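You operate a simulated robot arm through the tools that you are given. There is no shell and no other tool.

You are at the controls of a simulated robot arm. One attempt, no reset.

Task
Wipe the panel screen, then test the barriers: lower, stop part way, raise.
Fine: no smear is left; the brown eraser is used and goes back; the barriers end raised. What is to be rubbed or washed off counts as gone when no trace of it is left.

The check looks at the end state, three seconds after you hand in, the way a careful person would. Anything else that was tipped, shoved, dropped, spilled or broken makes it a failure.

Robot
A 7-joint arm with a fingered hand, fixed in place. Base frame: the origin is on the floor under the middle of its stand, x ahead of it, y to its left, z up. Readings come in m, degrees, newtons and seconds.
It reaches about 1.333 m from its shoulder. Its first joint turns from -69.0 to 172.0 degrees. Payload 5 kg.
The tool frame sits at the grasp point between the pads (the TCP): z along the fingers, y along the line on which they close. The tips reach 0.032 m beyond it. The gripper opens to 0.16 m; its body begins 0.089 m behind the TCP. The gripper is a hand of 3 fingers: y runs from the thumb to the fingers, the wrist lies at [0, 0, -0.252] in the tool frame, and closing takes about 1.5 s.
Orientation is told as [roll, pitch, yaw] about the base's x, y, z axes, in that order, counted from this pose: with the fingers straight down and closing along the base's y, the tool's x points along the base's -x, its y along +y and its z along -z.

Tools
- The arm moves only by the tool move_arm. Its argument "series" is text: rows parted by semicolons, each of 7 numbers parted by spaces: the turn, a rotation vector about the tool's x, y, z in degrees, then the shift along the tool's x, y, z in m, then the finger opening in m, from 0 to 0.16. In form: ax ay az tx ty tz claw; .... A call has 1 to 20 rows; each row is the pose to reach, as a shift and turn from the pose commanded when the call began, along the tool's axes at that moment. A row lasts 0.2 s, in which the tool goes at most 0.05 m and 8.6 degrees; a call with a longer step from one row to the next is refused whole, and so is a gripper value outside its range. A pose out of reach is approached as far as the arm can. The call stops where the force on the tool passes 40 N (or 10 N more than at its start, if that is more) or the arm is blocked; 0.2 s more then pass. Each finger travels about 0.108 m/s and halts on what it meets, pressing with about 33 N; the grip force reading is that of the motor and also rises with nothing between the fingers. The clock runs only during rows and for 0.2 s after the last one: add rows that repeat a pose to give the fingers time. The reply holds the time, the measured pose of the TCP, the force on the tool along the base axes, the opening and the grip force, in the units named above and with some noise, with the torque about the TCP (base axes, N m) and any sound that the robot's microphone picked up.
- Cameras (640 x 400 px; columns grow to the right, rows downward): "scene" is fixed at [0.0412, -0.6462, 1.4014]; the picture's right is [0.19, -0.98, 0.00], its down [-0.94, -0.18, -0.28] and it looks along [0.27, 0.05, -0.96] (base axes); focal length 214 px, centre (320, 200). "wrist" rides on the gripper at [0.065, -0.004, -0.116] in the tool frame; the picture's right is [0.06, 1.00, 0.00], its down [-0.87, 0.05, -0.49] and it looks along [-0.49, 0.03, 0.87] (tool axes); focal length 261 px, centre (320, 200). There is no depth. A picture from a camera that has moved, and an enlarged one, comes with that camera's place and axes in the base frame and with its lens. The place of the scene camera against the robot may be out by one fixed shift of up to 0.012 m in any direction.
- grab_frame(camera): a new picture of that camera. It takes no simulated time.
- raise_lower(by): slides the trunk up (or, below 0, down) by that many m; the arm rides with it, the base frame stays. It gives what a move gives, with no picture.
- grasp_type(shape): the hand has 3 fingers and takes this shape, open, in about a second: jaw (thumb against the fingers, like two jaws); tri (thumb and two fingers); tip (a fingertip pinch); poke (one finger out to press); point (the index stretched); flat (the hand flat); cup (the hand cupped); fist (a fist). The gripper value then closes the fingers along that shape, each until it touches; the sizes above hold for jaw. It gives what a move gives, with no picture.
- close_up(camera, box): a new picture of the part [left, top, right, bottom] of that camera's present view, enlarged. It takes no simulated time.
- close_job(): hands the job in; it is judged then, once.

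Places have to be worked out from the pictures, the camera data and where the tool is seen. Open the gripper and draw the arm clear of the work before you hand the job in, unless the task says otherwise.

The tools are called after ">>>" as a command line: name --argument value ..., lists and objects as JSON in quotes. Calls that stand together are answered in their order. move_arm: Moves the arm, as the interface text tells. Its arguments: {"type":"object","properties":{"series":{"type":"string"}},"required":["series"]} The other tools are called the same way: raise_lower (by) moves the trunk up or down; grasp_type (shape) gives the hand a shape; grab_frame (camera) takes a picture; close_up (camera, box) takes an enlarged picture of a part of a camera's view; close_job () hands the job in.

At the start:

```text
clock: 0.0
tcp_pos: [0.5647, -0.5053, 1.535]
tool_rot: [0.1, 0.0, 0.0]
contact_force: [-0.7, 0.4, 0.0]
ft_torque: [-0.01, -0.02, -0.01]
grip_width: 0.16
gripper_force: 0.2
shape: jaw
trunk travel left (down, up): [-0.875, 0.065]
```

scene: 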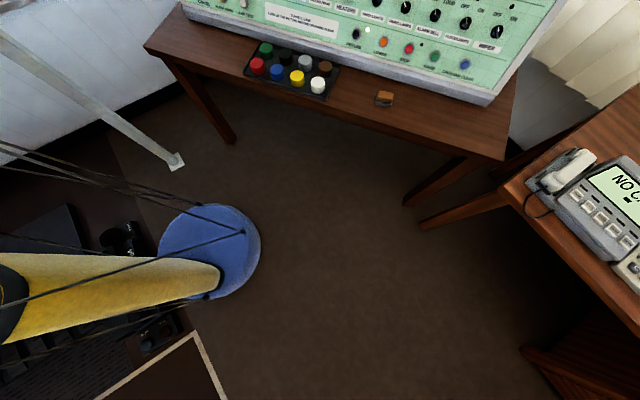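
wrist: 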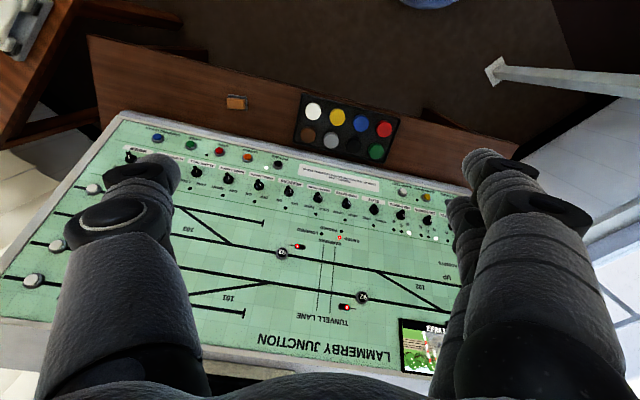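

The wrist view shows a signalling panel with a small screen at its lower right, plus an eraser-like brown block and a tray of coloured pots on the table edge. I take enlarged pictures to read the labels.

>>> close_up --camera "wrist" --box '[80, 100, 280, 225]'

>>> close_up --camera "wrist" --box '[260, 120, 460, 245]'

>>> close_up --camera "wrist" --box '[300, 250, 500, 375]'

>>> close_up --camera "scene" --box '[180, 0, 340, 100]'

>>> close_up --camera "scene" --box '[330, 0, 530, 125]'

```text
3.20 times, centred on (180, 162) of wrist
camera zoom: at [0.5003, -0.5119, 1.6503], right [-0.06, 1.0, 0.0], down [0.87, 0.05, 0.49], along [0.49, 0.03, -0.87], focal length 834 px, centre (768, 320)
```

zoom: 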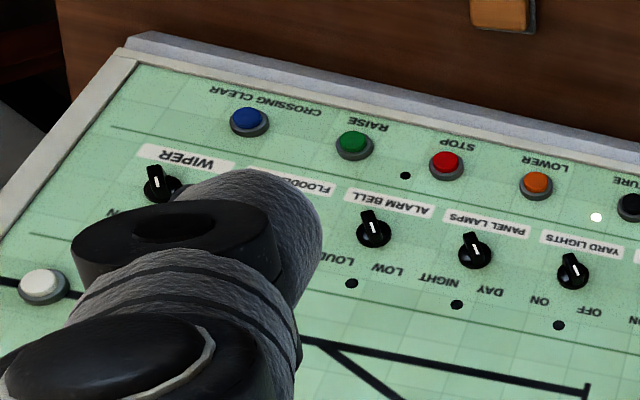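

```text
3.20 times, centred on (360, 182) of wrist
camera zoom: at [0.5003, -0.5119, 1.6503], right [-0.06, 1.0, 0.0], down [0.87, 0.05, 0.49], along [0.49, 0.03, -0.87], focal length 834 px, centre (192, 256)
```

zoom: 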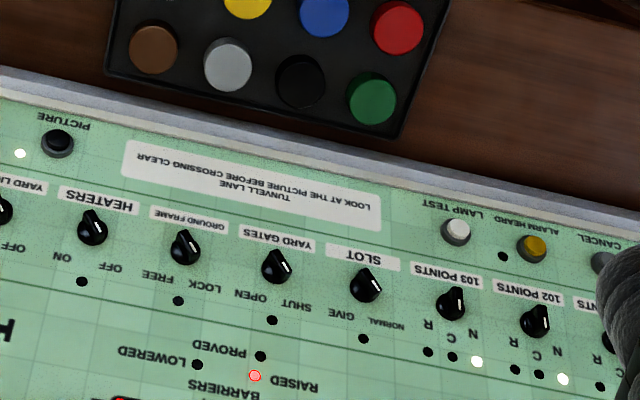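

```text
3.20 times, centred on (400, 312) of wrist
camera zoom: at [0.5003, -0.5119, 1.6503], right [-0.06, 1.0, 0.0], down [0.87, 0.05, 0.49], along [0.49, 0.03, -0.87], focal length 834 px, centre (64, -160)
```

zoom: 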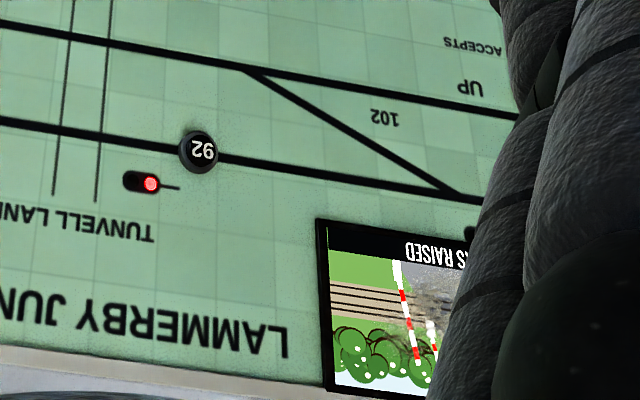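

```text
4.00 times, centred on (260, 50) of scene
camera zoom: at [0.0412, -0.6462, 1.4014], right [0.19, -0.98, 0.0], down [-0.94, -0.18, -0.28], along [0.27, 0.05, -0.96], focal length 858 px, centre (560, 800)
```

zoom: 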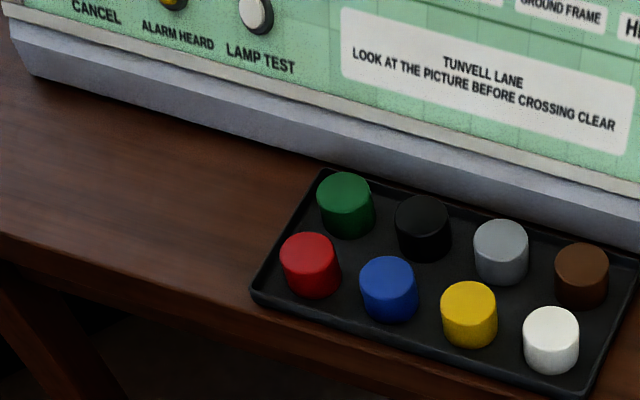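

```text
3.20 times, centred on (430, 62) of scene
camera zoom: at [0.0412, -0.6462, 1.4014], right [0.19, -0.98, 0.0], down [-0.94, -0.18, -0.28], along [0.27, 0.05, -0.96], focal length 686 px, centre (-32, 640)
```

zoom: 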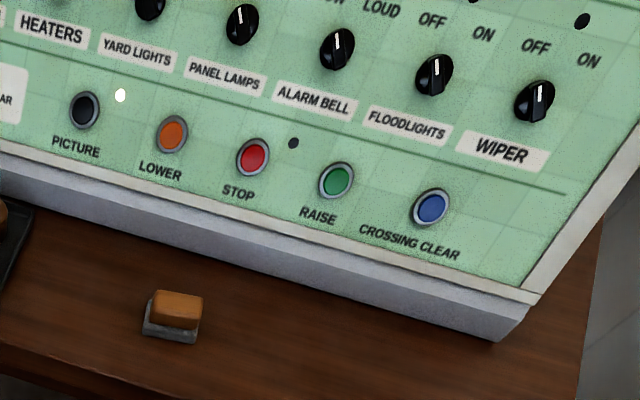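

The eraser (brown block on grey felt) lies on the table in front of the panel near [0.65, -0.77, 0.75], and the panel face looks steep (around 60°). I tilt the hand so the wrist camera looks square at the panel.

>>> move_arm --series "0 -7 0 0.02 0.02 0 0.16; 0 -14 0 0.05 0.05 0 0.16; 0 -21 0 0.08 0.09 0 0.16; 0 -28 0 0.11 0.12 0 0.16; 0 -30 0 0.14 0.15 0 0.16"

```text
clock: 1.2
tcp_pos: [0.4593, -0.3851, 1.5364]
tool_rot: [0.1, -28.0, -0.1]
contact_force: [0.4, 0.1, 0.6]
ft_torque: [-0.01, 0.07, 0.02]
grip_width: 0.1599
gripper_force: 0.1
shape: jaw
out of reach, approached as far as the arm can: row 5
trunk travel left (down, up): [-0.875, 0.065]
```

The last row was out of reach, but the tilt is nearly there. I look at the panel from here.

>>> grab_frame --camera "wrist"

>>> grab_frame --camera "scene"

```text
taken
camera wrist: at [0.3467, -0.39, 1.6073], right [-0.06, 1.0, -0.03], down [0.54, 0.05, 0.84], along [0.84, 0.03, -0.54], focal length 261 px, centre (320, 200)
```

wrist: 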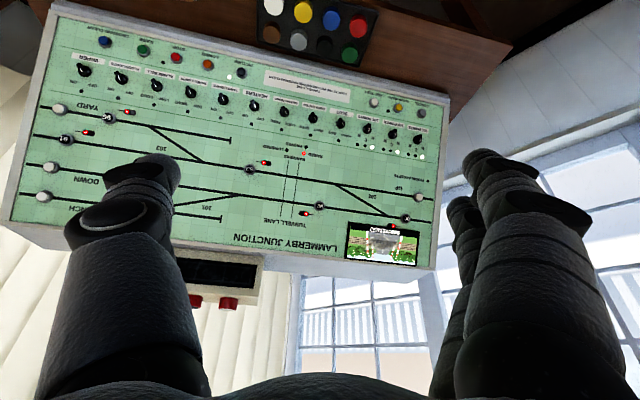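

```text
taken
```

scene: 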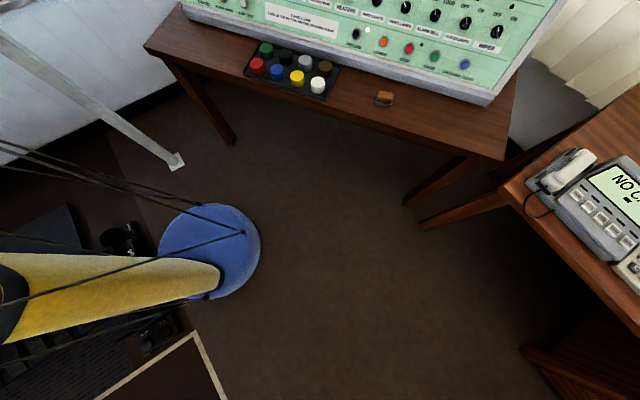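

The whole panel is in view, with the screen at its upper left (as the operator sees it), showing a grey smear. I enlarge the parts.

>>> close_up --camera "wrist" --box '[330, 205, 450, 280]'

>>> close_up --camera "wrist" --box '[50, 0, 290, 150]'

>>> close_up --camera "wrist" --box '[230, 100, 470, 250]'

>>> close_up --camera "wrist" --box '[120, 200, 360, 350]'

```text
5.33 times, centred on (390, 242) of wrist
camera zoom: at [0.3467, -0.39, 1.6073], right [-0.06, 1.0, -0.03], down [0.54, 0.05, 0.84], along [0.84, 0.03, -0.54], focal length 1390 px, centre (-53, -27)
```

zoom: 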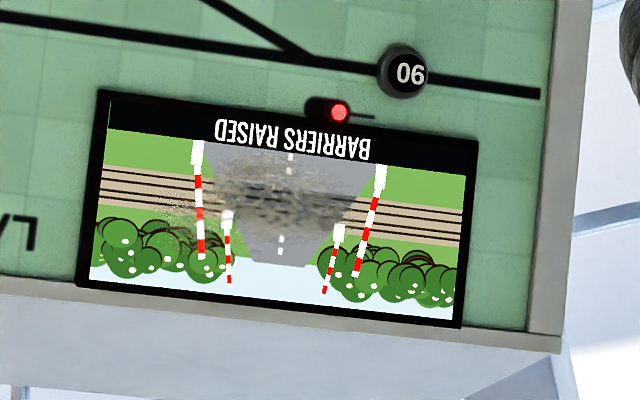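

```text
2.67 times, centred on (170, 75) of wrist
camera zoom: at [0.3467, -0.39, 1.6073], right [-0.06, 1.0, -0.03], down [0.54, 0.05, 0.84], along [0.84, 0.03, -0.54], focal length 695 px, centre (720, 533)
```

zoom: 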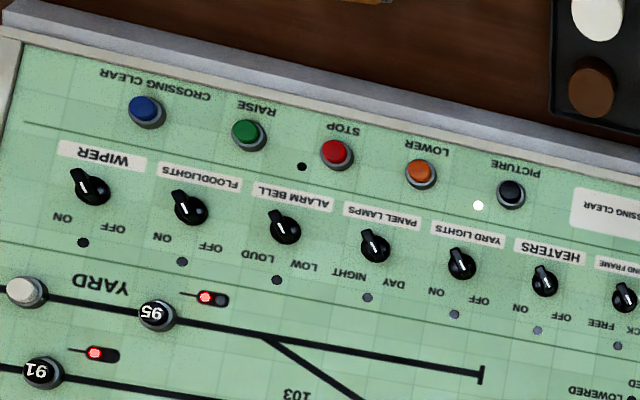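

```text
2.67 times, centred on (350, 175) of wrist
camera zoom: at [0.3467, -0.39, 1.6073], right [-0.06, 1.0, -0.03], down [0.54, 0.05, 0.84], along [0.84, 0.03, -0.54], focal length 695 px, centre (240, 267)
```

zoom: 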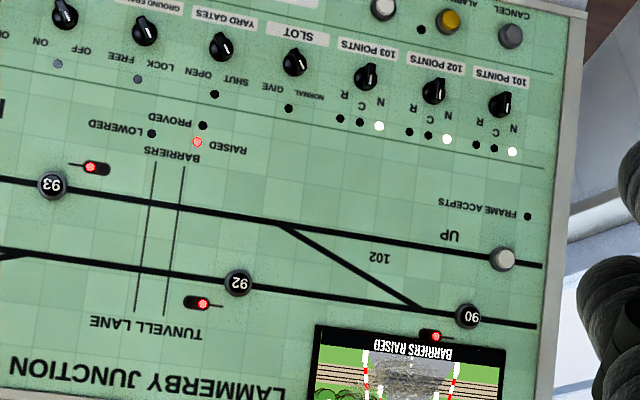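

```text
2.67 times, centred on (240, 275) of wrist
camera zoom: at [0.3467, -0.39, 1.6073], right [-0.06, 1.0, -0.03], down [0.54, 0.05, 0.84], along [0.84, 0.03, -0.54], focal length 695 px, centre (533, 0)
```

zoom: 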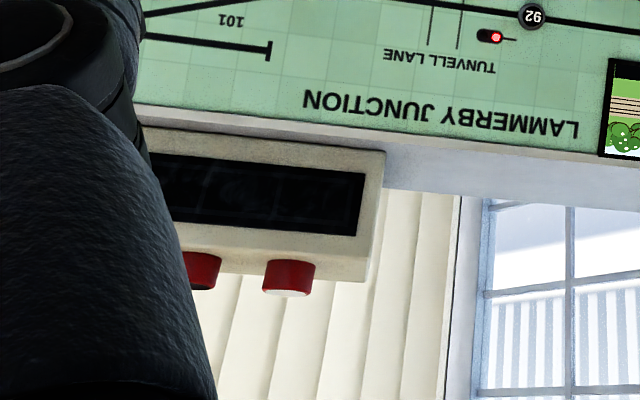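

I now place the panel plane: tilted about 62° with its lower edge running along (0.15, 0.99), the screen centred near [1.13, -0.15, 1.27] and about 0.23 x 0.12 m. Next I move the hand, fingers down, to about 0.3 m above the eraser to see it closely.

>>> move_arm --series "0 7 0 0.0062 -0.0268 0.036 0.16; 0 14 0 0.0124 -0.0536 0.072 0.16; 0 21 0 0.0186 -0.0804 0.108 0.16; 0 28 0 0.0248 -0.1071 0.144 0.16; 0 28 0 0.031 -0.134 0.18 0.16; 0 28 0 0.0372 -0.1607 0.216 0.16; 0 28 0 0.0435 -0.1875 0.252 0.16; 0 28 0 0.0497 -0.2143 0.288 0.16; 0 28 0 0.0559 -0.241 0.324 0.16; 0 28 0 0.0621 -0.268 0.36 0.16; 0 28 0 0.0683 -0.2946 0.396 0.16; 0 28 0 0.0745 -0.3214 0.432 0.16; 0 28 0 0.0807 -0.348 0.468 0.16; 0 28 0 0.0869 -0.375 0.504 0.16"

>>> grab_frame --camera "wrist"

>>> grab_frame --camera "scene"

```text
clock: 4.2
tcp_pos: [0.633, -0.7628, 1.0549]
tool_rot: [0.1, -1.8, 0.0]
contact_force: [0.1, 0.4, -0.3]
ft_torque: [0.02, 0.02, -0.01]
grip_width: 0.1598
gripper_force: 0.1
shape: jaw
trunk travel left (down, up): [-0.875, 0.065]
```

```text
taken
camera wrist: at [0.5653, -0.7684, 1.1681], right [-0.06, 1.0, 0.0], down [0.85, 0.05, 0.52], along [0.52, 0.03, -0.85], focal length 261 px, centre (320, 200)
```

wrist: 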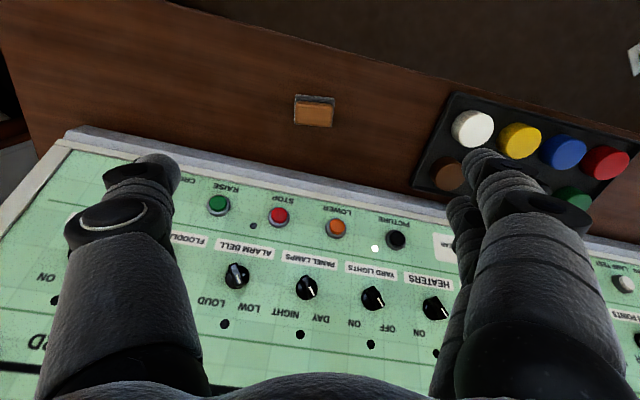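

```text
taken
```

scene: 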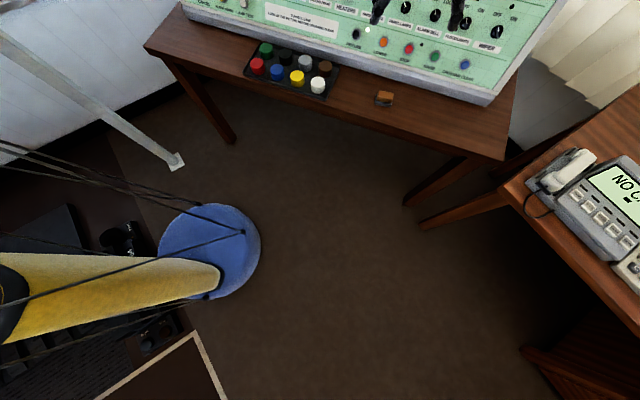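

The eraser shows between the fingers, near the image centre column. I enlarge it to measure its size and heading.

>>> close_up --camera "wrist" --box '[274, 80, 354, 130]'

>>> close_up --camera "scene" --box '[350, 75, 430, 125]'

>>> close_up --camera "wrist" --box '[180, 150, 420, 300]'

```text
8.00 times, centred on (314, 105) of wrist
camera zoom: at [0.5653, -0.7684, 1.1681], right [-0.06, 1.0, 0.0], down [0.85, 0.05, 0.52], along [0.52, 0.03, -0.85], focal length 2085 px, centre (368, 960)
```

zoom: 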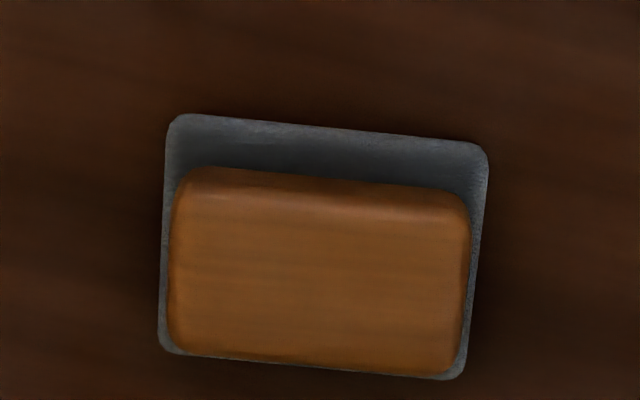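

```text
8.00 times, centred on (390, 100) of scene
camera zoom: at [0.0412, -0.6462, 1.4014], right [0.19, -0.98, 0.0], down [-0.94, -0.18, -0.28], along [0.27, 0.05, -0.96], focal length 1716 px, centre (-240, 1000)
```

zoom: 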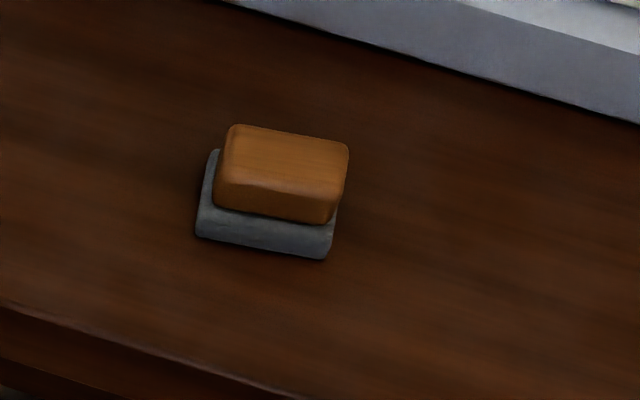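

```text
2.67 times, centred on (300, 225) of wrist
camera zoom: at [0.5653, -0.7684, 1.1681], right [-0.06, 1.0, 0.0], down [0.85, 0.05, 0.52], along [0.52, 0.03, -0.85], focal length 695 px, centre (373, 133)
```

zoom: 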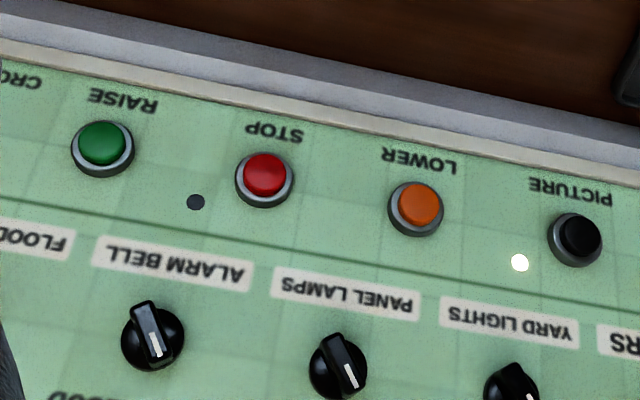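

The eraser measures about 0.064 x 0.045 m, centred near [0.664, -0.773], with its table at z ≈ 0.72 and its top at about 0.757; its long side runs along base y. I come down to 0.86 over it and look again before closing.

>>> move_arm --series "0 0.5 0.4 -0.006 -0.0025 0.04 0.14; 0 1 0.8 -0.012 -0.005 0.08 0.13; 0 1.5 1.2 -0.018 -0.0075 0.12 0.12; 0 2 1.6 -0.0249 -0.0102 0.16 0.12; 0 2 1.6 -0.0249 -0.0102 0.1959 0.12"

>>> grab_frame --camera "wrist"

>>> grab_frame --camera "scene"

```text
clock: 5.4
tcp_pos: [0.6597, -0.7735, 0.9059]
tool_rot: [0.1, -0.1, -1.6]
contact_force: [0.0, 0.1, 0.8]
ft_torque: [0.02, -0.07, -0.04]
grip_width: 0.1202
gripper_force: 0.1
shape: jaw
out of reach, approached as far as the arm can: row 4, 5
trunk travel left (down, up): [-0.875, 0.065]
```

```text
taken
camera wrist: at [0.5951, -0.7779, 1.0202], right [-0.03, 1.0, 0.0], down [0.87, 0.03, 0.49], along [0.49, 0.02, -0.87], focal length 261 px, centre (320, 200)
```

wrist: 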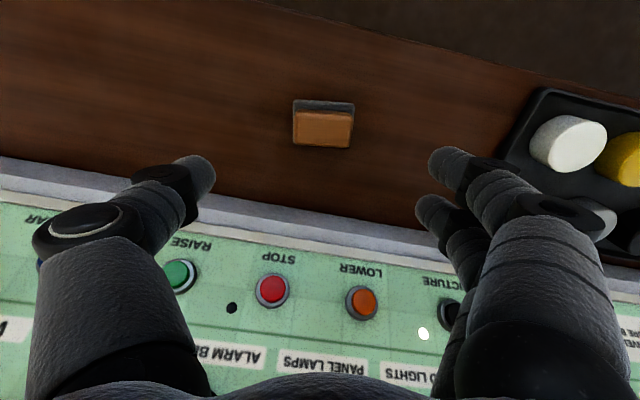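

```text
taken
```

scene: 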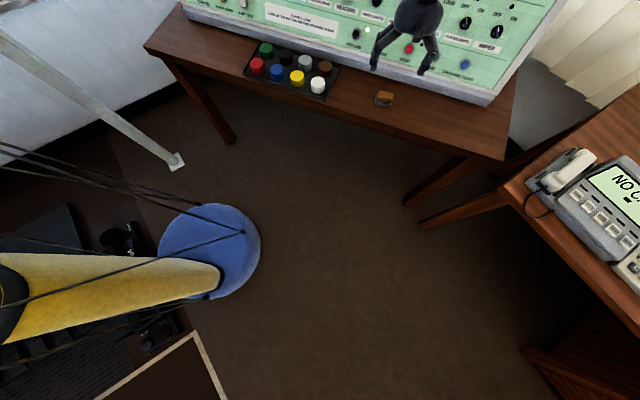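

The descent stopped at z = 0.906 because the arm is at full stretch from its high shoulder, so the trunk has to come down. I raise the hand 0.4 m first, then lower the trunk in steps.

>>> move_arm --series "0 0 0 0 0 -0.05 0.12; 0 0 0 0 0 -0.1 0.12; 0 0 0 0 0 -0.15 0.12; 0 0 0 0 0 -0.2 0.12; 0 0 0 0 0 -0.25 0.12; 0 0 0 0 0 -0.3 0.12; 0 0 0 0 0 -0.35 0.12; 0 0 0 0 0 -0.4 0.12"

>>> raise_lower --by -0.2

>>> grab_frame --camera "scene"

>>> grab_frame --camera "wrist"

```text
clock: 7.2
tcp_pos: [0.6586, -0.772, 1.3057]
tool_rot: [0.1, 0.0, -1.6]
contact_force: [-0.2, 0.6, 0.0]
ft_torque: [-0.04, 0.02, -0.02]
grip_width: 0.1204
gripper_force: 0.2
shape: jaw
trunk travel left (down, up): [-0.875, 0.065]
```

```text
clock: 9.4
tcp_pos: [0.661, -0.773, 1.1048]
tool_rot: [0.0, 0.0, -1.6]
contact_force: [-0.4, -0.5, -0.1]
ft_torque: [-0.03, 0.01, -0.02]
grip_width: 0.1203
gripper_force: 0.1
shape: jaw
trunk travel left (down, up): [-0.675, 0.265]
```

```text
taken
```

scene: 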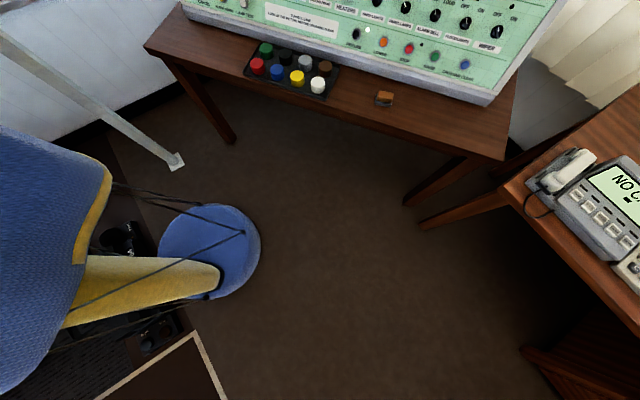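

```text
taken
camera wrist: at [0.5955, -0.7766, 1.2199], right [-0.03, 1.0, 0.0], down [0.87, 0.03, 0.49], along [0.49, 0.02, -0.87], focal length 261 px, centre (320, 200)
```

wrist: 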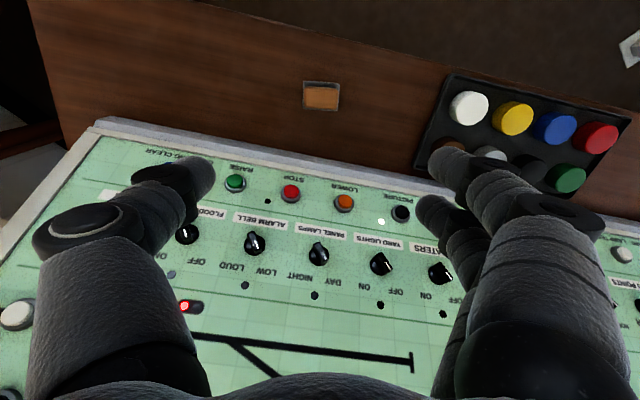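

The torso came down freely. I lower a further 0.25 m, which should leave the hand about 0.1 m above the eraser.

>>> raise_lower --by -0.25

>>> grab_frame --camera "wrist"

>>> grab_frame --camera "scene"

```text
clock: 11.9
tcp_pos: [0.6592, -0.7725, 0.855]
tool_rot: [0.0, 0.0, -1.6]
contact_force: [0.0, -0.2, 0.9]
ft_torque: [0.02, 0.02, 0.0]
grip_width: 0.1201
gripper_force: 0.1
shape: jaw
trunk travel left (down, up): [-0.425, 0.515]
```

```text
taken
camera wrist: at [0.5955, -0.7765, 0.9699], right [-0.03, 1.0, 0.0], down [0.87, 0.03, 0.49], along [0.49, 0.02, -0.87], focal length 261 px, centre (320, 200)
```

wrist: 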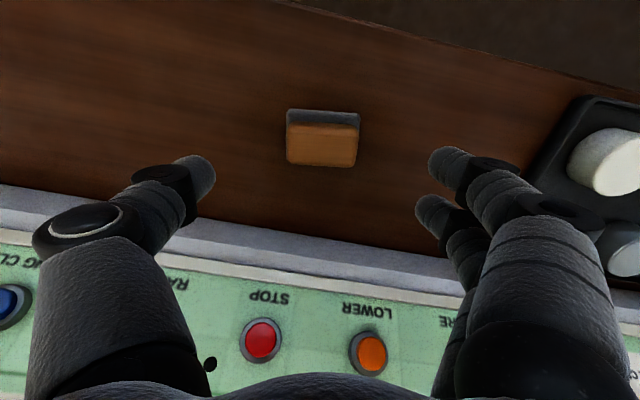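

```text
taken
```

scene: 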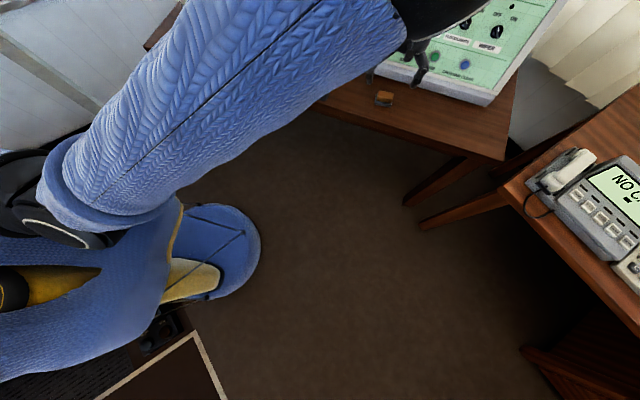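

The hand is above the eraser. I enlarge it once more to refine its place.

>>> close_up --camera "wrist" --box '[256, 90, 400, 180]'

>>> close_up --camera "scene" --box '[350, 60, 450, 122]'

```text
4.44 times, centred on (328, 135) of wrist
camera zoom: at [0.5955, -0.7765, 0.9699], right [-0.03, 1.0, 0.0], down [0.87, 0.03, 0.49], along [0.49, 0.02, -0.87], focal length 1158 px, centre (284, 489)
```

zoom: 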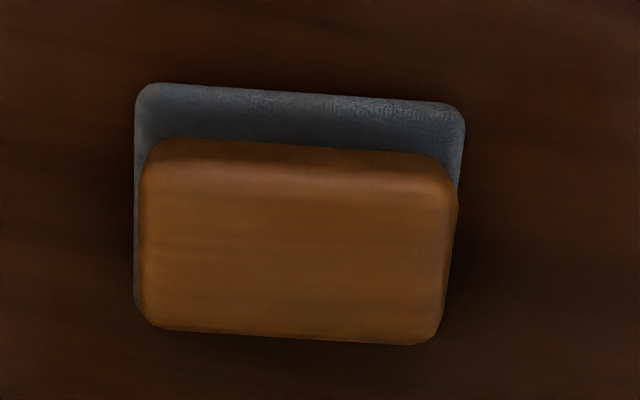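

```text
6.40 times, centred on (400, 91) of scene
camera zoom: at [0.0412, -0.6462, 1.4014], right [0.19, -0.98, 0.0], down [-0.94, -0.18, -0.28], along [0.27, 0.05, -0.96], focal length 1373 px, centre (-192, 898)
```

zoom: 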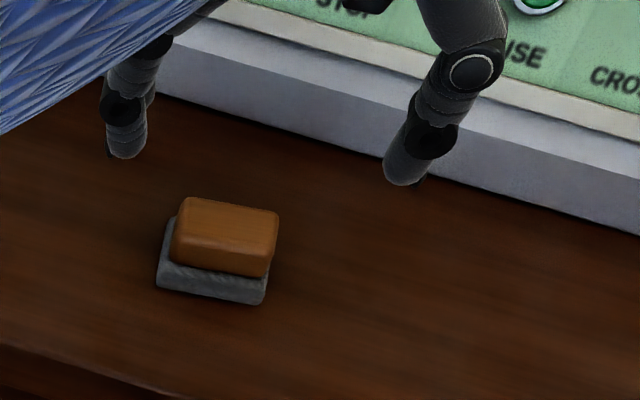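

The block's top centre works out to [0.6635, -0.771], so I shift 4 mm in x and come down to 0.80 to judge the tip height against the table.

>>> move_arm --series "0 0 0 -0.002 0.0006 0.02 0.12; 0 0 0 -0.0043 0.0013 0.04 0.12; 0 0 0 -0.0043 0.0013 0.055 0.12; 0 0 0 -0.0043 0.0013 0.055 0.12"

>>> grab_frame --camera "wrist"

>>> close_up --camera "scene" --box '[350, 60, 450, 122]'

```text
clock: 12.9
tcp_pos: [0.666, -0.7709, 0.7985]
tool_rot: [0.2, 0.0, -1.7]
contact_force: [-0.6, -0.2, -0.1]
ft_torque: [0.0, -0.03, -0.01]
grip_width: 0.12
gripper_force: 0.0
shape: jaw
trunk travel left (down, up): [-0.425, 0.515]
```

```text
taken
camera wrist: at [0.6011, -0.7758, 0.9143], right [-0.04, 1.0, 0.0], down [0.87, 0.03, 0.49], along [0.49, 0.02, -0.87], focal length 261 px, centre (320, 200)
```

wrist: 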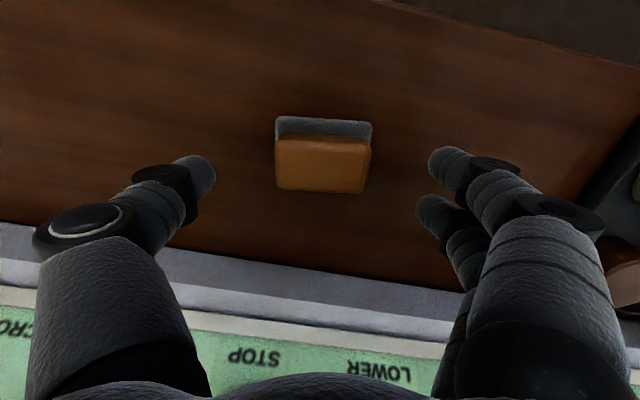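

```text
6.40 times, centred on (400, 91) of scene
camera zoom: at [0.0412, -0.6462, 1.4014], right [0.19, -0.98, 0.0], down [-0.94, -0.18, -0.28], along [0.27, 0.05, -0.96], focal length 1373 px, centre (-192, 898)
```

zoom: 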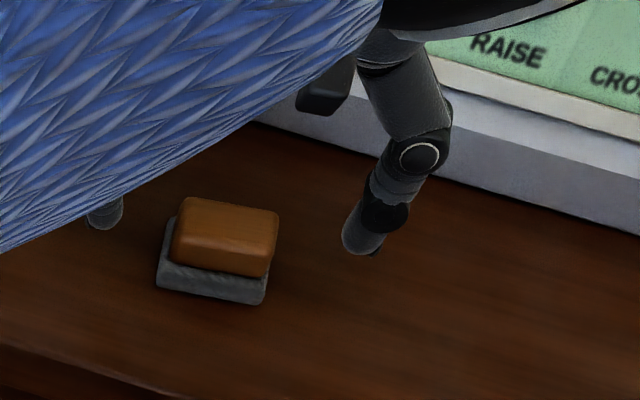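

Comparing views puts the felt's top edge at z ≈ 0.742 and the table near 0.73. I go down to TCP z ≈ 0.776, so the tips straddle the brown block just above the felt, and close.

>>> move_arm --series "0 0 0 0.0015 0 0.012 0.1; 0 0 0 0.003 0 0.0225 0.09; 0 0 0 0.003 0 0.0225 0.09"

>>> grab_frame --camera "wrist"

>>> close_up --camera "scene" --box '[350, 60, 450, 122]'

```text
clock: 13.8
tcp_pos: [0.6624, -0.771, 0.7769]
tool_rot: [0.1, 0.1, -1.6]
contact_force: [0.2, 0.0, -0.1]
ft_torque: [0.0, -0.03, -0.01]
grip_width: 0.0907
gripper_force: 0.1
shape: jaw
trunk travel left (down, up): [-0.425, 0.515]
```

```text
taken
camera wrist: at [0.5975, -0.7755, 0.8923], right [-0.03, 1.0, 0.0], down [0.87, 0.03, 0.49], along [0.49, 0.02, -0.87], focal length 261 px, centre (320, 200)
```

wrist: 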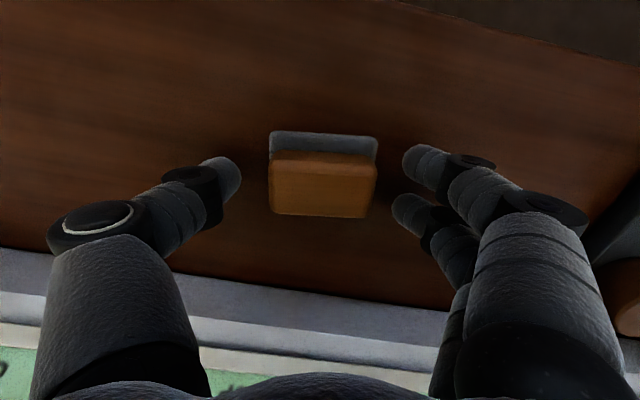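

```text
6.40 times, centred on (400, 91) of scene
camera zoom: at [0.0412, -0.6462, 1.4014], right [0.19, -0.98, 0.0], down [-0.94, -0.18, -0.28], along [0.27, 0.05, -0.96], focal length 1373 px, centre (-192, 898)
```

zoom: 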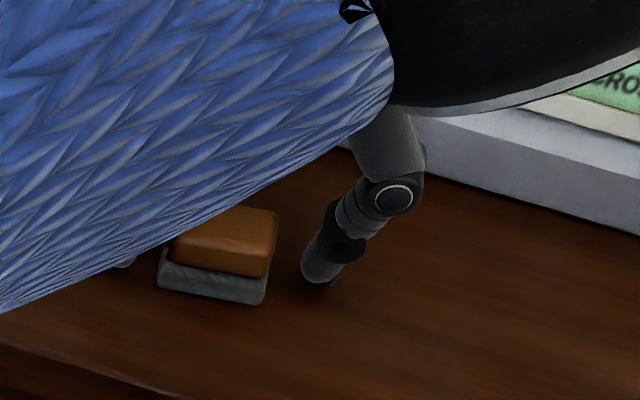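

Tips are just above table height on both sides of the block and the force is nil. I close the fingers on it.

>>> move_arm --series "0 0 0 0 0 0 0.07; 0 0 0 0 0 0 0.05; 0 0 0 0 0 0 0.04; 0 0 0 0 0 0 0.04; 0 0 0 0 0 0 0.04"

>>> grab_frame --camera "wrist"

>>> close_up --camera "scene" --box '[350, 60, 450, 122]'

```text
clock: 14.9
tcp_pos: [0.6614, -0.7717, 0.7778]
tool_rot: [0.2, 0.0, -1.6]
contact_force: [-0.6, -0.1, 5.2]
ft_torque: [-0.07, 0.01, 0.01]
grip_width: 0.0518
gripper_force: 33.2
shape: jaw
trunk travel left (down, up): [-0.425, 0.515]
```

```text
taken
camera wrist: at [0.5974, -0.7753, 0.8929], right [-0.03, 1.0, 0.0], down [0.87, 0.03, 0.49], along [0.49, 0.02, -0.87], focal length 261 px, centre (320, 200)
```

wrist: 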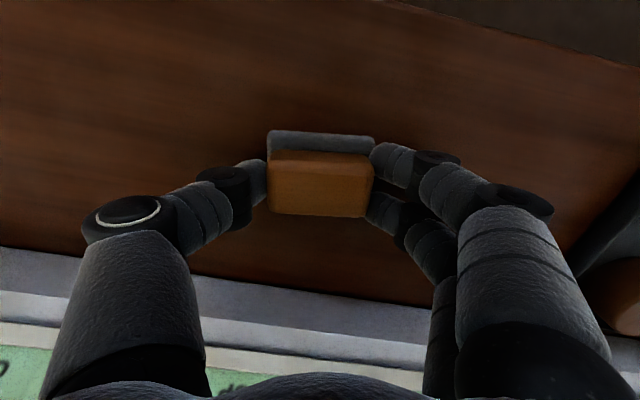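

```text
6.40 times, centred on (400, 91) of scene
camera zoom: at [0.0412, -0.6462, 1.4014], right [0.19, -0.98, 0.0], down [-0.94, -0.18, -0.28], along [0.27, 0.05, -0.96], focal length 1373 px, centre (-192, 898)
```

zoom: 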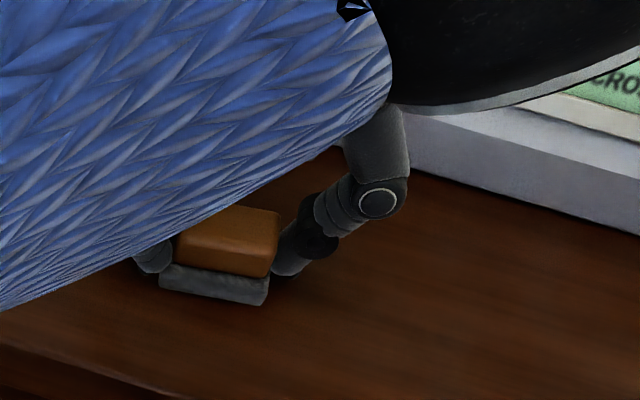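

Grip holds at 0.052 m with 33 N. I lift 0.1 m and check the hold.

>>> move_arm --series "0 0 0 0 0 -0.01 0.03; 0 0 0 0 0 -0.04 0.03; 0 0 0 0 0 -0.08 0.03; 0 0 0 0 0 -0.1 0.03; 0 0 0 0 0 -0.1 0.03"

>>> grab_frame --camera "wrist"

>>> close_up --camera "scene" --box '[350, 30, 450, 92]'

```text
clock: 16.1
tcp_pos: [0.6622, -0.7718, 0.8757]
tool_rot: [0.1, 0.0, -1.6]
contact_force: [-0.3, -0.8, -0.7]
ft_torque: [0.02, 0.01, 0.01]
grip_width: 0.047
gripper_force: 32.9
shape: jaw
trunk travel left (down, up): [-0.425, 0.515]
```

```text
taken
camera wrist: at [0.5979, -0.7765, 0.9921], right [-0.03, 1.0, 0.0], down [0.87, 0.03, 0.49], along [0.49, 0.02, -0.87], focal length 261 px, centre (320, 200)
```

wrist: 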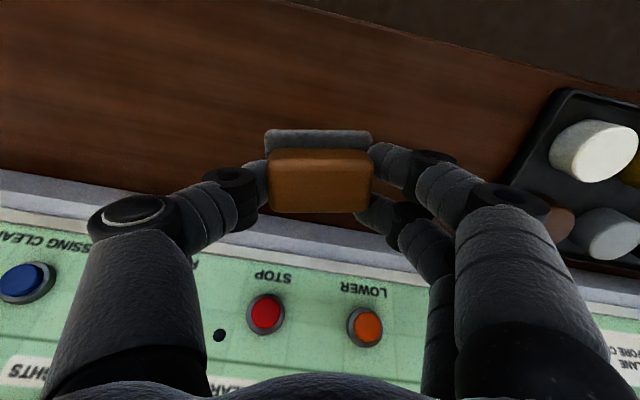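

```text
6.40 times, centred on (400, 61) of scene
camera zoom: at [0.0412, -0.6462, 1.4014], right [0.19, -0.98, 0.0], down [-0.94, -0.18, -0.28], along [0.27, 0.05, -0.96], focal length 1373 px, centre (-192, 1090)
```

zoom: 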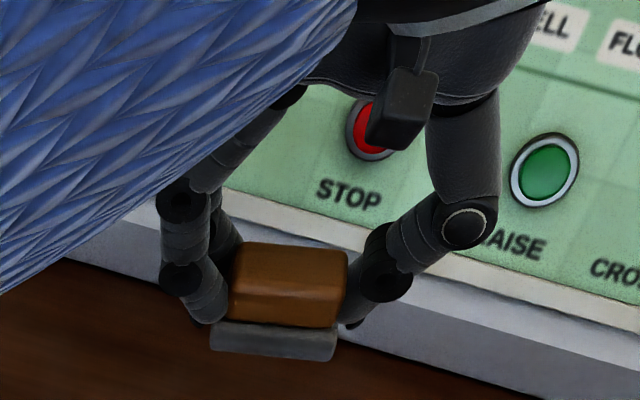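

The eraser hangs firmly with its felt clear below the fingertips. I carry it up and across to stand well off the screen, turning so the felt faces the panel (pitch -62°, yaw -9°).

>>> move_arm --series "0 0 0 0.0048 0.0143 -0.0448 0.03; 0 0 0 0.0096 0.0286 -0.0896 0.03; 0 0 0 0.0144 0.0428 -0.1344 0.03; 0 0 0 0.0192 0.0571 -0.1792 0.03; 0 0 0 0.024 0.0714 -0.224 0.03; 0.49 -7.74 0.82 0.0151 0.1092 -0.249 0.03; 0.99 -15.48 1.64 0.0061 0.1469 -0.274 0.03; 1.48 -23.22 2.46 -0.0029 0.1847 -0.299 0.03; 1.98 -30.96 3.29 -0.0118 0.2224 -0.324 0.03; 2.47 -38.7 4.11 -0.0208 0.2602 -0.349 0.03; 2.96 -46.44 4.93 -0.0297 0.298 -0.374 0.03; 3.46 -54.18 5.75 -0.0387 0.3357 -0.399 0.03; 3.95 -61.92 6.57 -0.0476 0.3735 -0.424 0.03; 3.95 -61.92 6.57 -0.0579 0.4124 -0.4383 0.03; 3.95 -61.92 6.57 -0.0683 0.4512 -0.4526 0.03; 3.95 -61.92 6.57 -0.0786 0.4901 -0.4669 0.03; 3.95 -61.92 6.57 -0.089 0.529 -0.4811 0.03; 3.95 -61.92 6.57 -0.0993 0.5679 -0.4954 0.03; 3.95 -61.92 6.57 -0.1097 0.6067 -0.5097 0.03; 3.95 -61.92 6.57 -0.12 0.6456 -0.524 0.03"

>>> grab_frame --camera "wrist"

>>> grab_frame --camera "scene"

```text
clock: 20.4
tcp_pos: [0.7848, -0.1751, 1.3866]
tool_rot: [0.6, -62.2, -9.1]
contact_force: [-0.7, 0.7, 0.1]
ft_torque: [-0.03, 0.04, -0.02]
grip_width: 0.0467
gripper_force: 32.5
shape: jaw
out of reach, approached as far as the arm can: row 19, 20
trunk travel left (down, up): [-0.425, 0.515]
```

```text
taken
camera wrist: at [0.6527, -0.1602, 1.3825], right [0.12, 0.99, -0.05], down [-0.02, 0.05, 1.0], along [0.99, -0.12, 0.03], focal length 261 px, centre (320, 200)
```

wrist: 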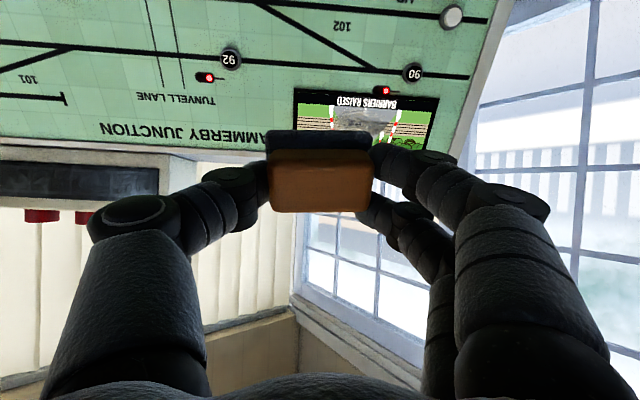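

```text
taken
```

scene: 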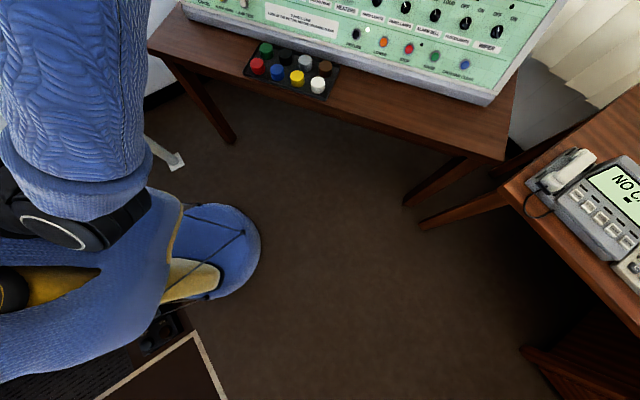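

The last bit was out of reach (arm folded), but the hand now faces the screen. I enlarge the screen to fix its corners from here.

>>> close_up --camera "wrist" --box '[280, 60, 480, 185]'

>>> close_up --camera "wrist" --box '[240, 110, 400, 210]'

```text
3.20 times, centred on (380, 122) of wrist
camera zoom: at [0.6527, -0.1602, 1.3825], right [0.12, 0.99, -0.05], down [-0.02, 0.05, 1.0], along [0.99, -0.12, 0.03], focal length 834 px, centre (128, 448)
```

zoom: 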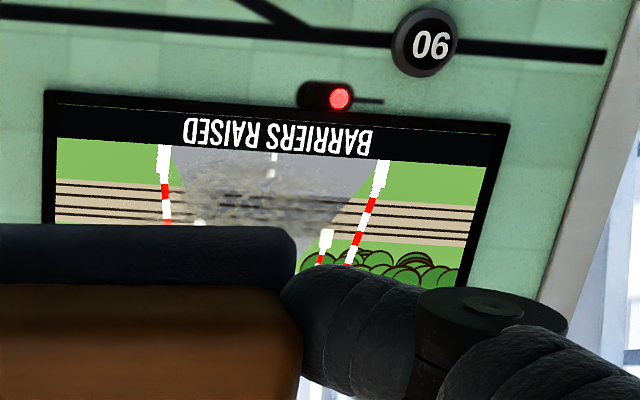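

```text
4.00 times, centred on (320, 160) of wrist
camera zoom: at [0.6527, -0.1602, 1.3825], right [0.12, 0.99, -0.05], down [-0.02, 0.05, 1.0], along [0.99, -0.12, 0.03], focal length 1043 px, centre (320, 360)
```

zoom: 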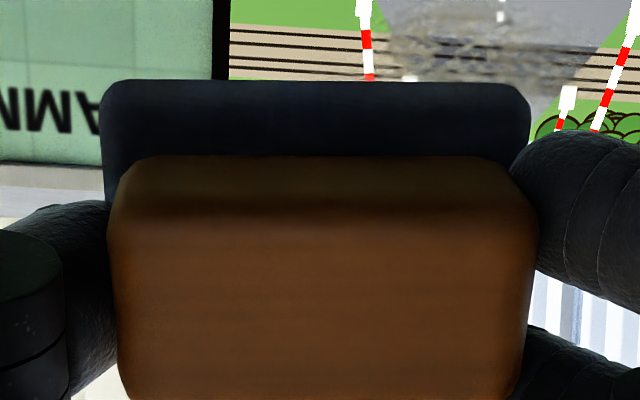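

I now have the screen's corner nearest the track diagram at about [1.095, -0.267, 1.206], with the smear spanning roughly the middle of the screen. I bring the felt to about 4 cm off the smear's centre, trimming yaw to -10°.

>>> move_arm --series "0.2 0 0.1 -0.0059 0.0092 0.04 0.03; 0.4 0 0.1 -0.0117 0.0183 0.08 0.03; 0.6 0.1 0.2 -0.0176 0.0275 0.12 0.03; 0.8 0.1 0.2 -0.0234 0.0367 0.16 0.03; 1.0 0.1 0.3 -0.0293 0.0459 0.2 0.03; 1.2 0.2 0.3 -0.0351 0.055 0.235 0.03; 1.3 0.2 0.4 -0.041 0.0642 0.26 0.03; 1.3 0.2 0.4 -0.041 0.0642 0.27 0.03; 1.3 0.2 0.4 -0.041 0.0642 0.27 0.03"

>>> grab_frame --camera "wrist"

```text
clock: 22.4
tcp_pos: [0.9918, -0.2175, 1.2667]
tool_rot: [-0.3, -61.8, -9.8]
contact_force: [0.0, 0.1, -0.3]
ft_torque: [0.0, 0.01, -0.05]
grip_width: 0.0469
gripper_force: 32.8
shape: jaw
out of reach, approached as far as the arm can: row 1, 2, 3, 4, 5, 6, 7, 8, 9
trunk travel left (down, up): [-0.425, 0.515]
```

```text
taken
camera wrist: at [0.8609, -0.2002, 1.2641], right [0.15, 0.99, -0.06], down [-0.01, 0.06, 1.0], along [0.99, -0.15, 0.02], focal length 261 px, centre (320, 200)
```

wrist: 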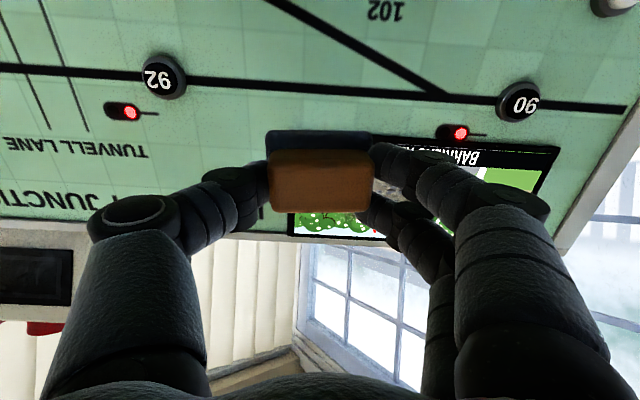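

Every row was limited by the arm's posture at this trunk height; the hand ended at y = -0.2175, felt about 8 cm off the panel. Rising moves it away from the sloped face, so I raise the trunk 0.25 m and retry with a more relaxed arm.

>>> raise_lower --by 0.25

>>> grab_frame --camera "wrist"

>>> grab_frame --camera "scene"

```text
clock: 24.9
tcp_pos: [0.9912, -0.2179, 1.5179]
tool_rot: [-0.3, -61.9, -9.8]
contact_force: [0.2, 0.9, -0.6]
ft_torque: [0.02, 0.02, 0.01]
grip_width: 0.0465
gripper_force: 32.7
shape: jaw
trunk travel left (down, up): [-0.675, 0.265]
```

```text
taken
camera wrist: at [0.8608, -0.2001, 1.5142], right [0.15, 0.99, -0.06], down [-0.01, 0.06, 1.0], along [0.99, -0.14, 0.02], focal length 261 px, centre (320, 200)
```

wrist: 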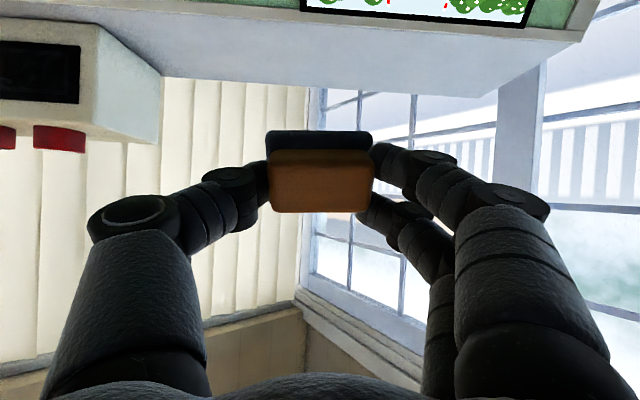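

```text
taken
```

scene: 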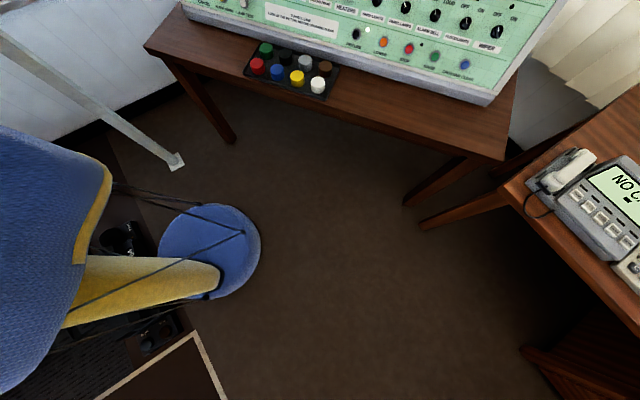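

The trunk is up and the hand hangs at z = 1.518, clear of the panel's top. I move down and in toward the smear's centre, again stopping about 4 cm off.

>>> move_arm --series "0 0 0 0.0247 0.0112 0.022 0.03; 0 0 0 0.0494 0.0224 0.044 0.03; 0 0 0 0.0741 0.0336 0.066 0.03; 0 0 0 0.0989 0.0447 0.088 0.03; 0 0 0 0.1236 0.0559 0.11 0.03; 0 0 0 0.1483 0.0671 0.132 0.03; 0 0 0 0.173 0.0783 0.154 0.03; 0 0 0 0.173 0.0783 0.154 0.03"

>>> grab_frame --camera "wrist"

```text
clock: 26.7
tcp_pos: [1.0203, -0.1913, 1.3954]
tool_rot: [0.0, -62.0, -9.9]
contact_force: [0.5, -0.8, -0.4]
ft_torque: [-0.02, 0.0, 0.01]
grip_width: 0.0468
gripper_force: 33.0
shape: jaw
out of reach, approached as far as the arm can: row 2, 3, 4, 5, 6, 7, 8
trunk travel left (down, up): [-0.675, 0.265]
```

```text
taken
camera wrist: at [0.8899, -0.1741, 1.3924], right [0.14, 0.99, -0.06], down [-0.02, 0.06, 1.0], along [0.99, -0.14, 0.02], focal length 261 px, centre (320, 200)
```

wrist: 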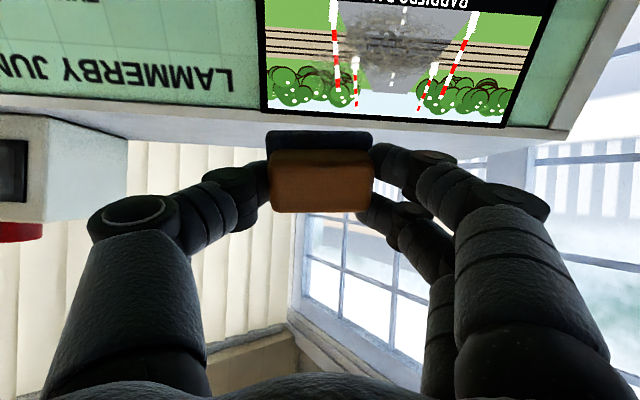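

It stopped at z = 1.395, still about 12 cm from the screen, so some joint limit is holding it. I test a pure downward move of 0.1 m (still clear of the panel) to see which direction is limited.

>>> move_arm --series "0 0 0 0.0294 0 0.0156 0.03; 0 0 0 0.0589 0 0.0313 0.03; 0 0 0 0.0883 0 0.0469 0.03; 0 0 0 0.0883 0 0.0469 0.03"

```text
clock: 27.7
tcp_pos: [1.0209, -0.1881, 1.2992]
tool_rot: [-0.3, -61.9, -9.9]
contact_force: [-0.7, 0.8, -0.4]
ft_torque: [0.01, 0.04, -0.01]
grip_width: 0.0468
gripper_force: 33.1
shape: jaw
trunk travel left (down, up): [-0.675, 0.265]
```

That move was fully reached, so downward is free. Next I test a sideways and forward step toward the standoff point.

>>> move_arm --series "0 0 0 -0.004 0.02 0.01 0.03; 0 0 0 -0.008 0.04 0.02 0.03; 0 0 0 -0.008 0.04 0.03 0.03; 0 0 0 -0.008 0.04 0.03 0.03"

>>> grab_frame --camera "wrist"

>>> grab_frame --camera "scene"

```text
clock: 28.7
tcp_pos: [1.0262, -0.182, 1.2988]
tool_rot: [-0.1, -61.8, -9.9]
contact_force: [-0.8, 0.1, -1.0]
ft_torque: [-0.02, 0.02, 0.02]
grip_width: 0.0467
gripper_force: 33.2
shape: jaw
out of reach, approached as far as the arm can: row 1, 2, 3, 4
trunk travel left (down, up): [-0.675, 0.265]
```

```text
taken
camera wrist: at [0.8949, -0.1649, 1.2957], right [0.14, 0.99, -0.06], down [-0.01, 0.06, 1.0], along [0.99, -0.14, 0.02], focal length 261 px, centre (320, 200)
```

wrist: 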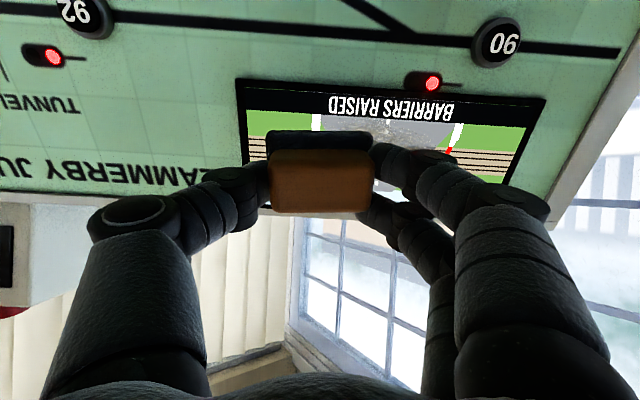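

```text
taken
```

scene: 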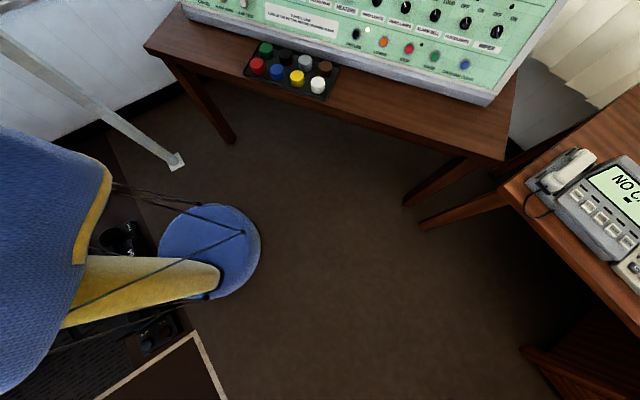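

The sideways/forward step barely moved. I test whether the hand's yaw is the limit, turning it 8° each way in place.

>>> move_arm --series "3.5 0 1.9 0 0 -0.01 0.03; 7.06 0 3.77 0 0 -0.01 0.03; 7.06 0 3.77 0 0 -0.01 0.03"

>>> move_arm --series "0 0 0 0 0.02 0 0.03; 0 0 0 0 0.04 0 0.03; 0 0 0 0 0.04 0 0.03"

```text
clock: 29.5
tcp_pos: [0.999, -0.2177, 1.2961]
tool_rot: [0.0, -61.9, -18.0]
contact_force: [0.2, 0.2, -0.6]
ft_torque: [0.02, 0.02, 0.01]
grip_width: 0.0466
gripper_force: 33.2
shape: jaw
out of reach, approached as far as the arm can: row 1, 2, 3
trunk travel left (down, up): [-0.675, 0.265]
```

```text
clock: 30.3
tcp_pos: [0.9978, -0.2181, 1.2963]
tool_rot: [0.0, -61.9, -17.9]
contact_force: [0.3, 0.8, -0.9]
ft_torque: [0.04, 0.03, 0.0]
grip_width: 0.0464
gripper_force: 33.0
shape: jaw
out of reach, approached as far as the arm can: row 1, 2, 3
trunk travel left (down, up): [-0.675, 0.265]
```

Turning further right made it worse and pulled the hand back, so the wrist's sideways bend is what limits it. I turn the yaw back to about -2° to see how far that frees it.

>>> move_arm --series "-7 0 -3.7 0 0 0 0.03; -14.1 0 -7.5 0 0 0 0.03; -14.1 0 -7.5 0 0 0 0.03"

>>> move_arm --series "0 0 0 0 0.02 0 0.03; 0 0 0 0 0.04 0 0.03; 0 0 0 0 0.06 0 0.03; 0 0 0 0 0.06 0 0.03"

```text
clock: 31.1
tcp_pos: [0.9995, -0.2161, 1.2968]
tool_rot: [-0.2, -61.8, -1.9]
contact_force: [0.1, -0.3, -0.2]
ft_torque: [0.01, 0.02, -0.01]
grip_width: 0.0467
gripper_force: 33.1
shape: jaw
trunk travel left (down, up): [-0.675, 0.265]
```

```text
clock: 32.1
tcp_pos: [0.9993, -0.1557, 1.2989]
tool_rot: [-0.2, -61.9, -2.0]
contact_force: [-0.6, -1.2, -0.9]
ft_torque: [0.01, 0.05, -0.01]
grip_width: 0.0471
gripper_force: 32.7
shape: jaw
trunk travel left (down, up): [-0.675, 0.265]
```

At yaw -2° the hand moves freely, so the lateral wrist bend is the limit. I try rolling the hand about its own axis by -25° while turning to yaw -10°, which may shift that bend to a freer axis.

>>> move_arm --series "2.35 0.5 -7.1 0 0 0 0.03; 4.7 1 -14.1 0 0 0 0.03; 7.06 1.54 -21.2 0 0 0 0.03; 7.06 1.54 -21.2 0 0 0 0.03"

```text
clock: 33.1
tcp_pos: [0.9953, -0.1692, 1.2957]
tool_rot: [-38.5, -53.1, 34.8]
contact_force: [0.0, 0.8, -0.9]
ft_torque: [0.02, 0.03, 0.01]
grip_width: 0.0468
gripper_force: 32.8
shape: jaw
out of reach, approached as far as the arm can: row 3, 4
trunk travel left (down, up): [-0.675, 0.265]
```

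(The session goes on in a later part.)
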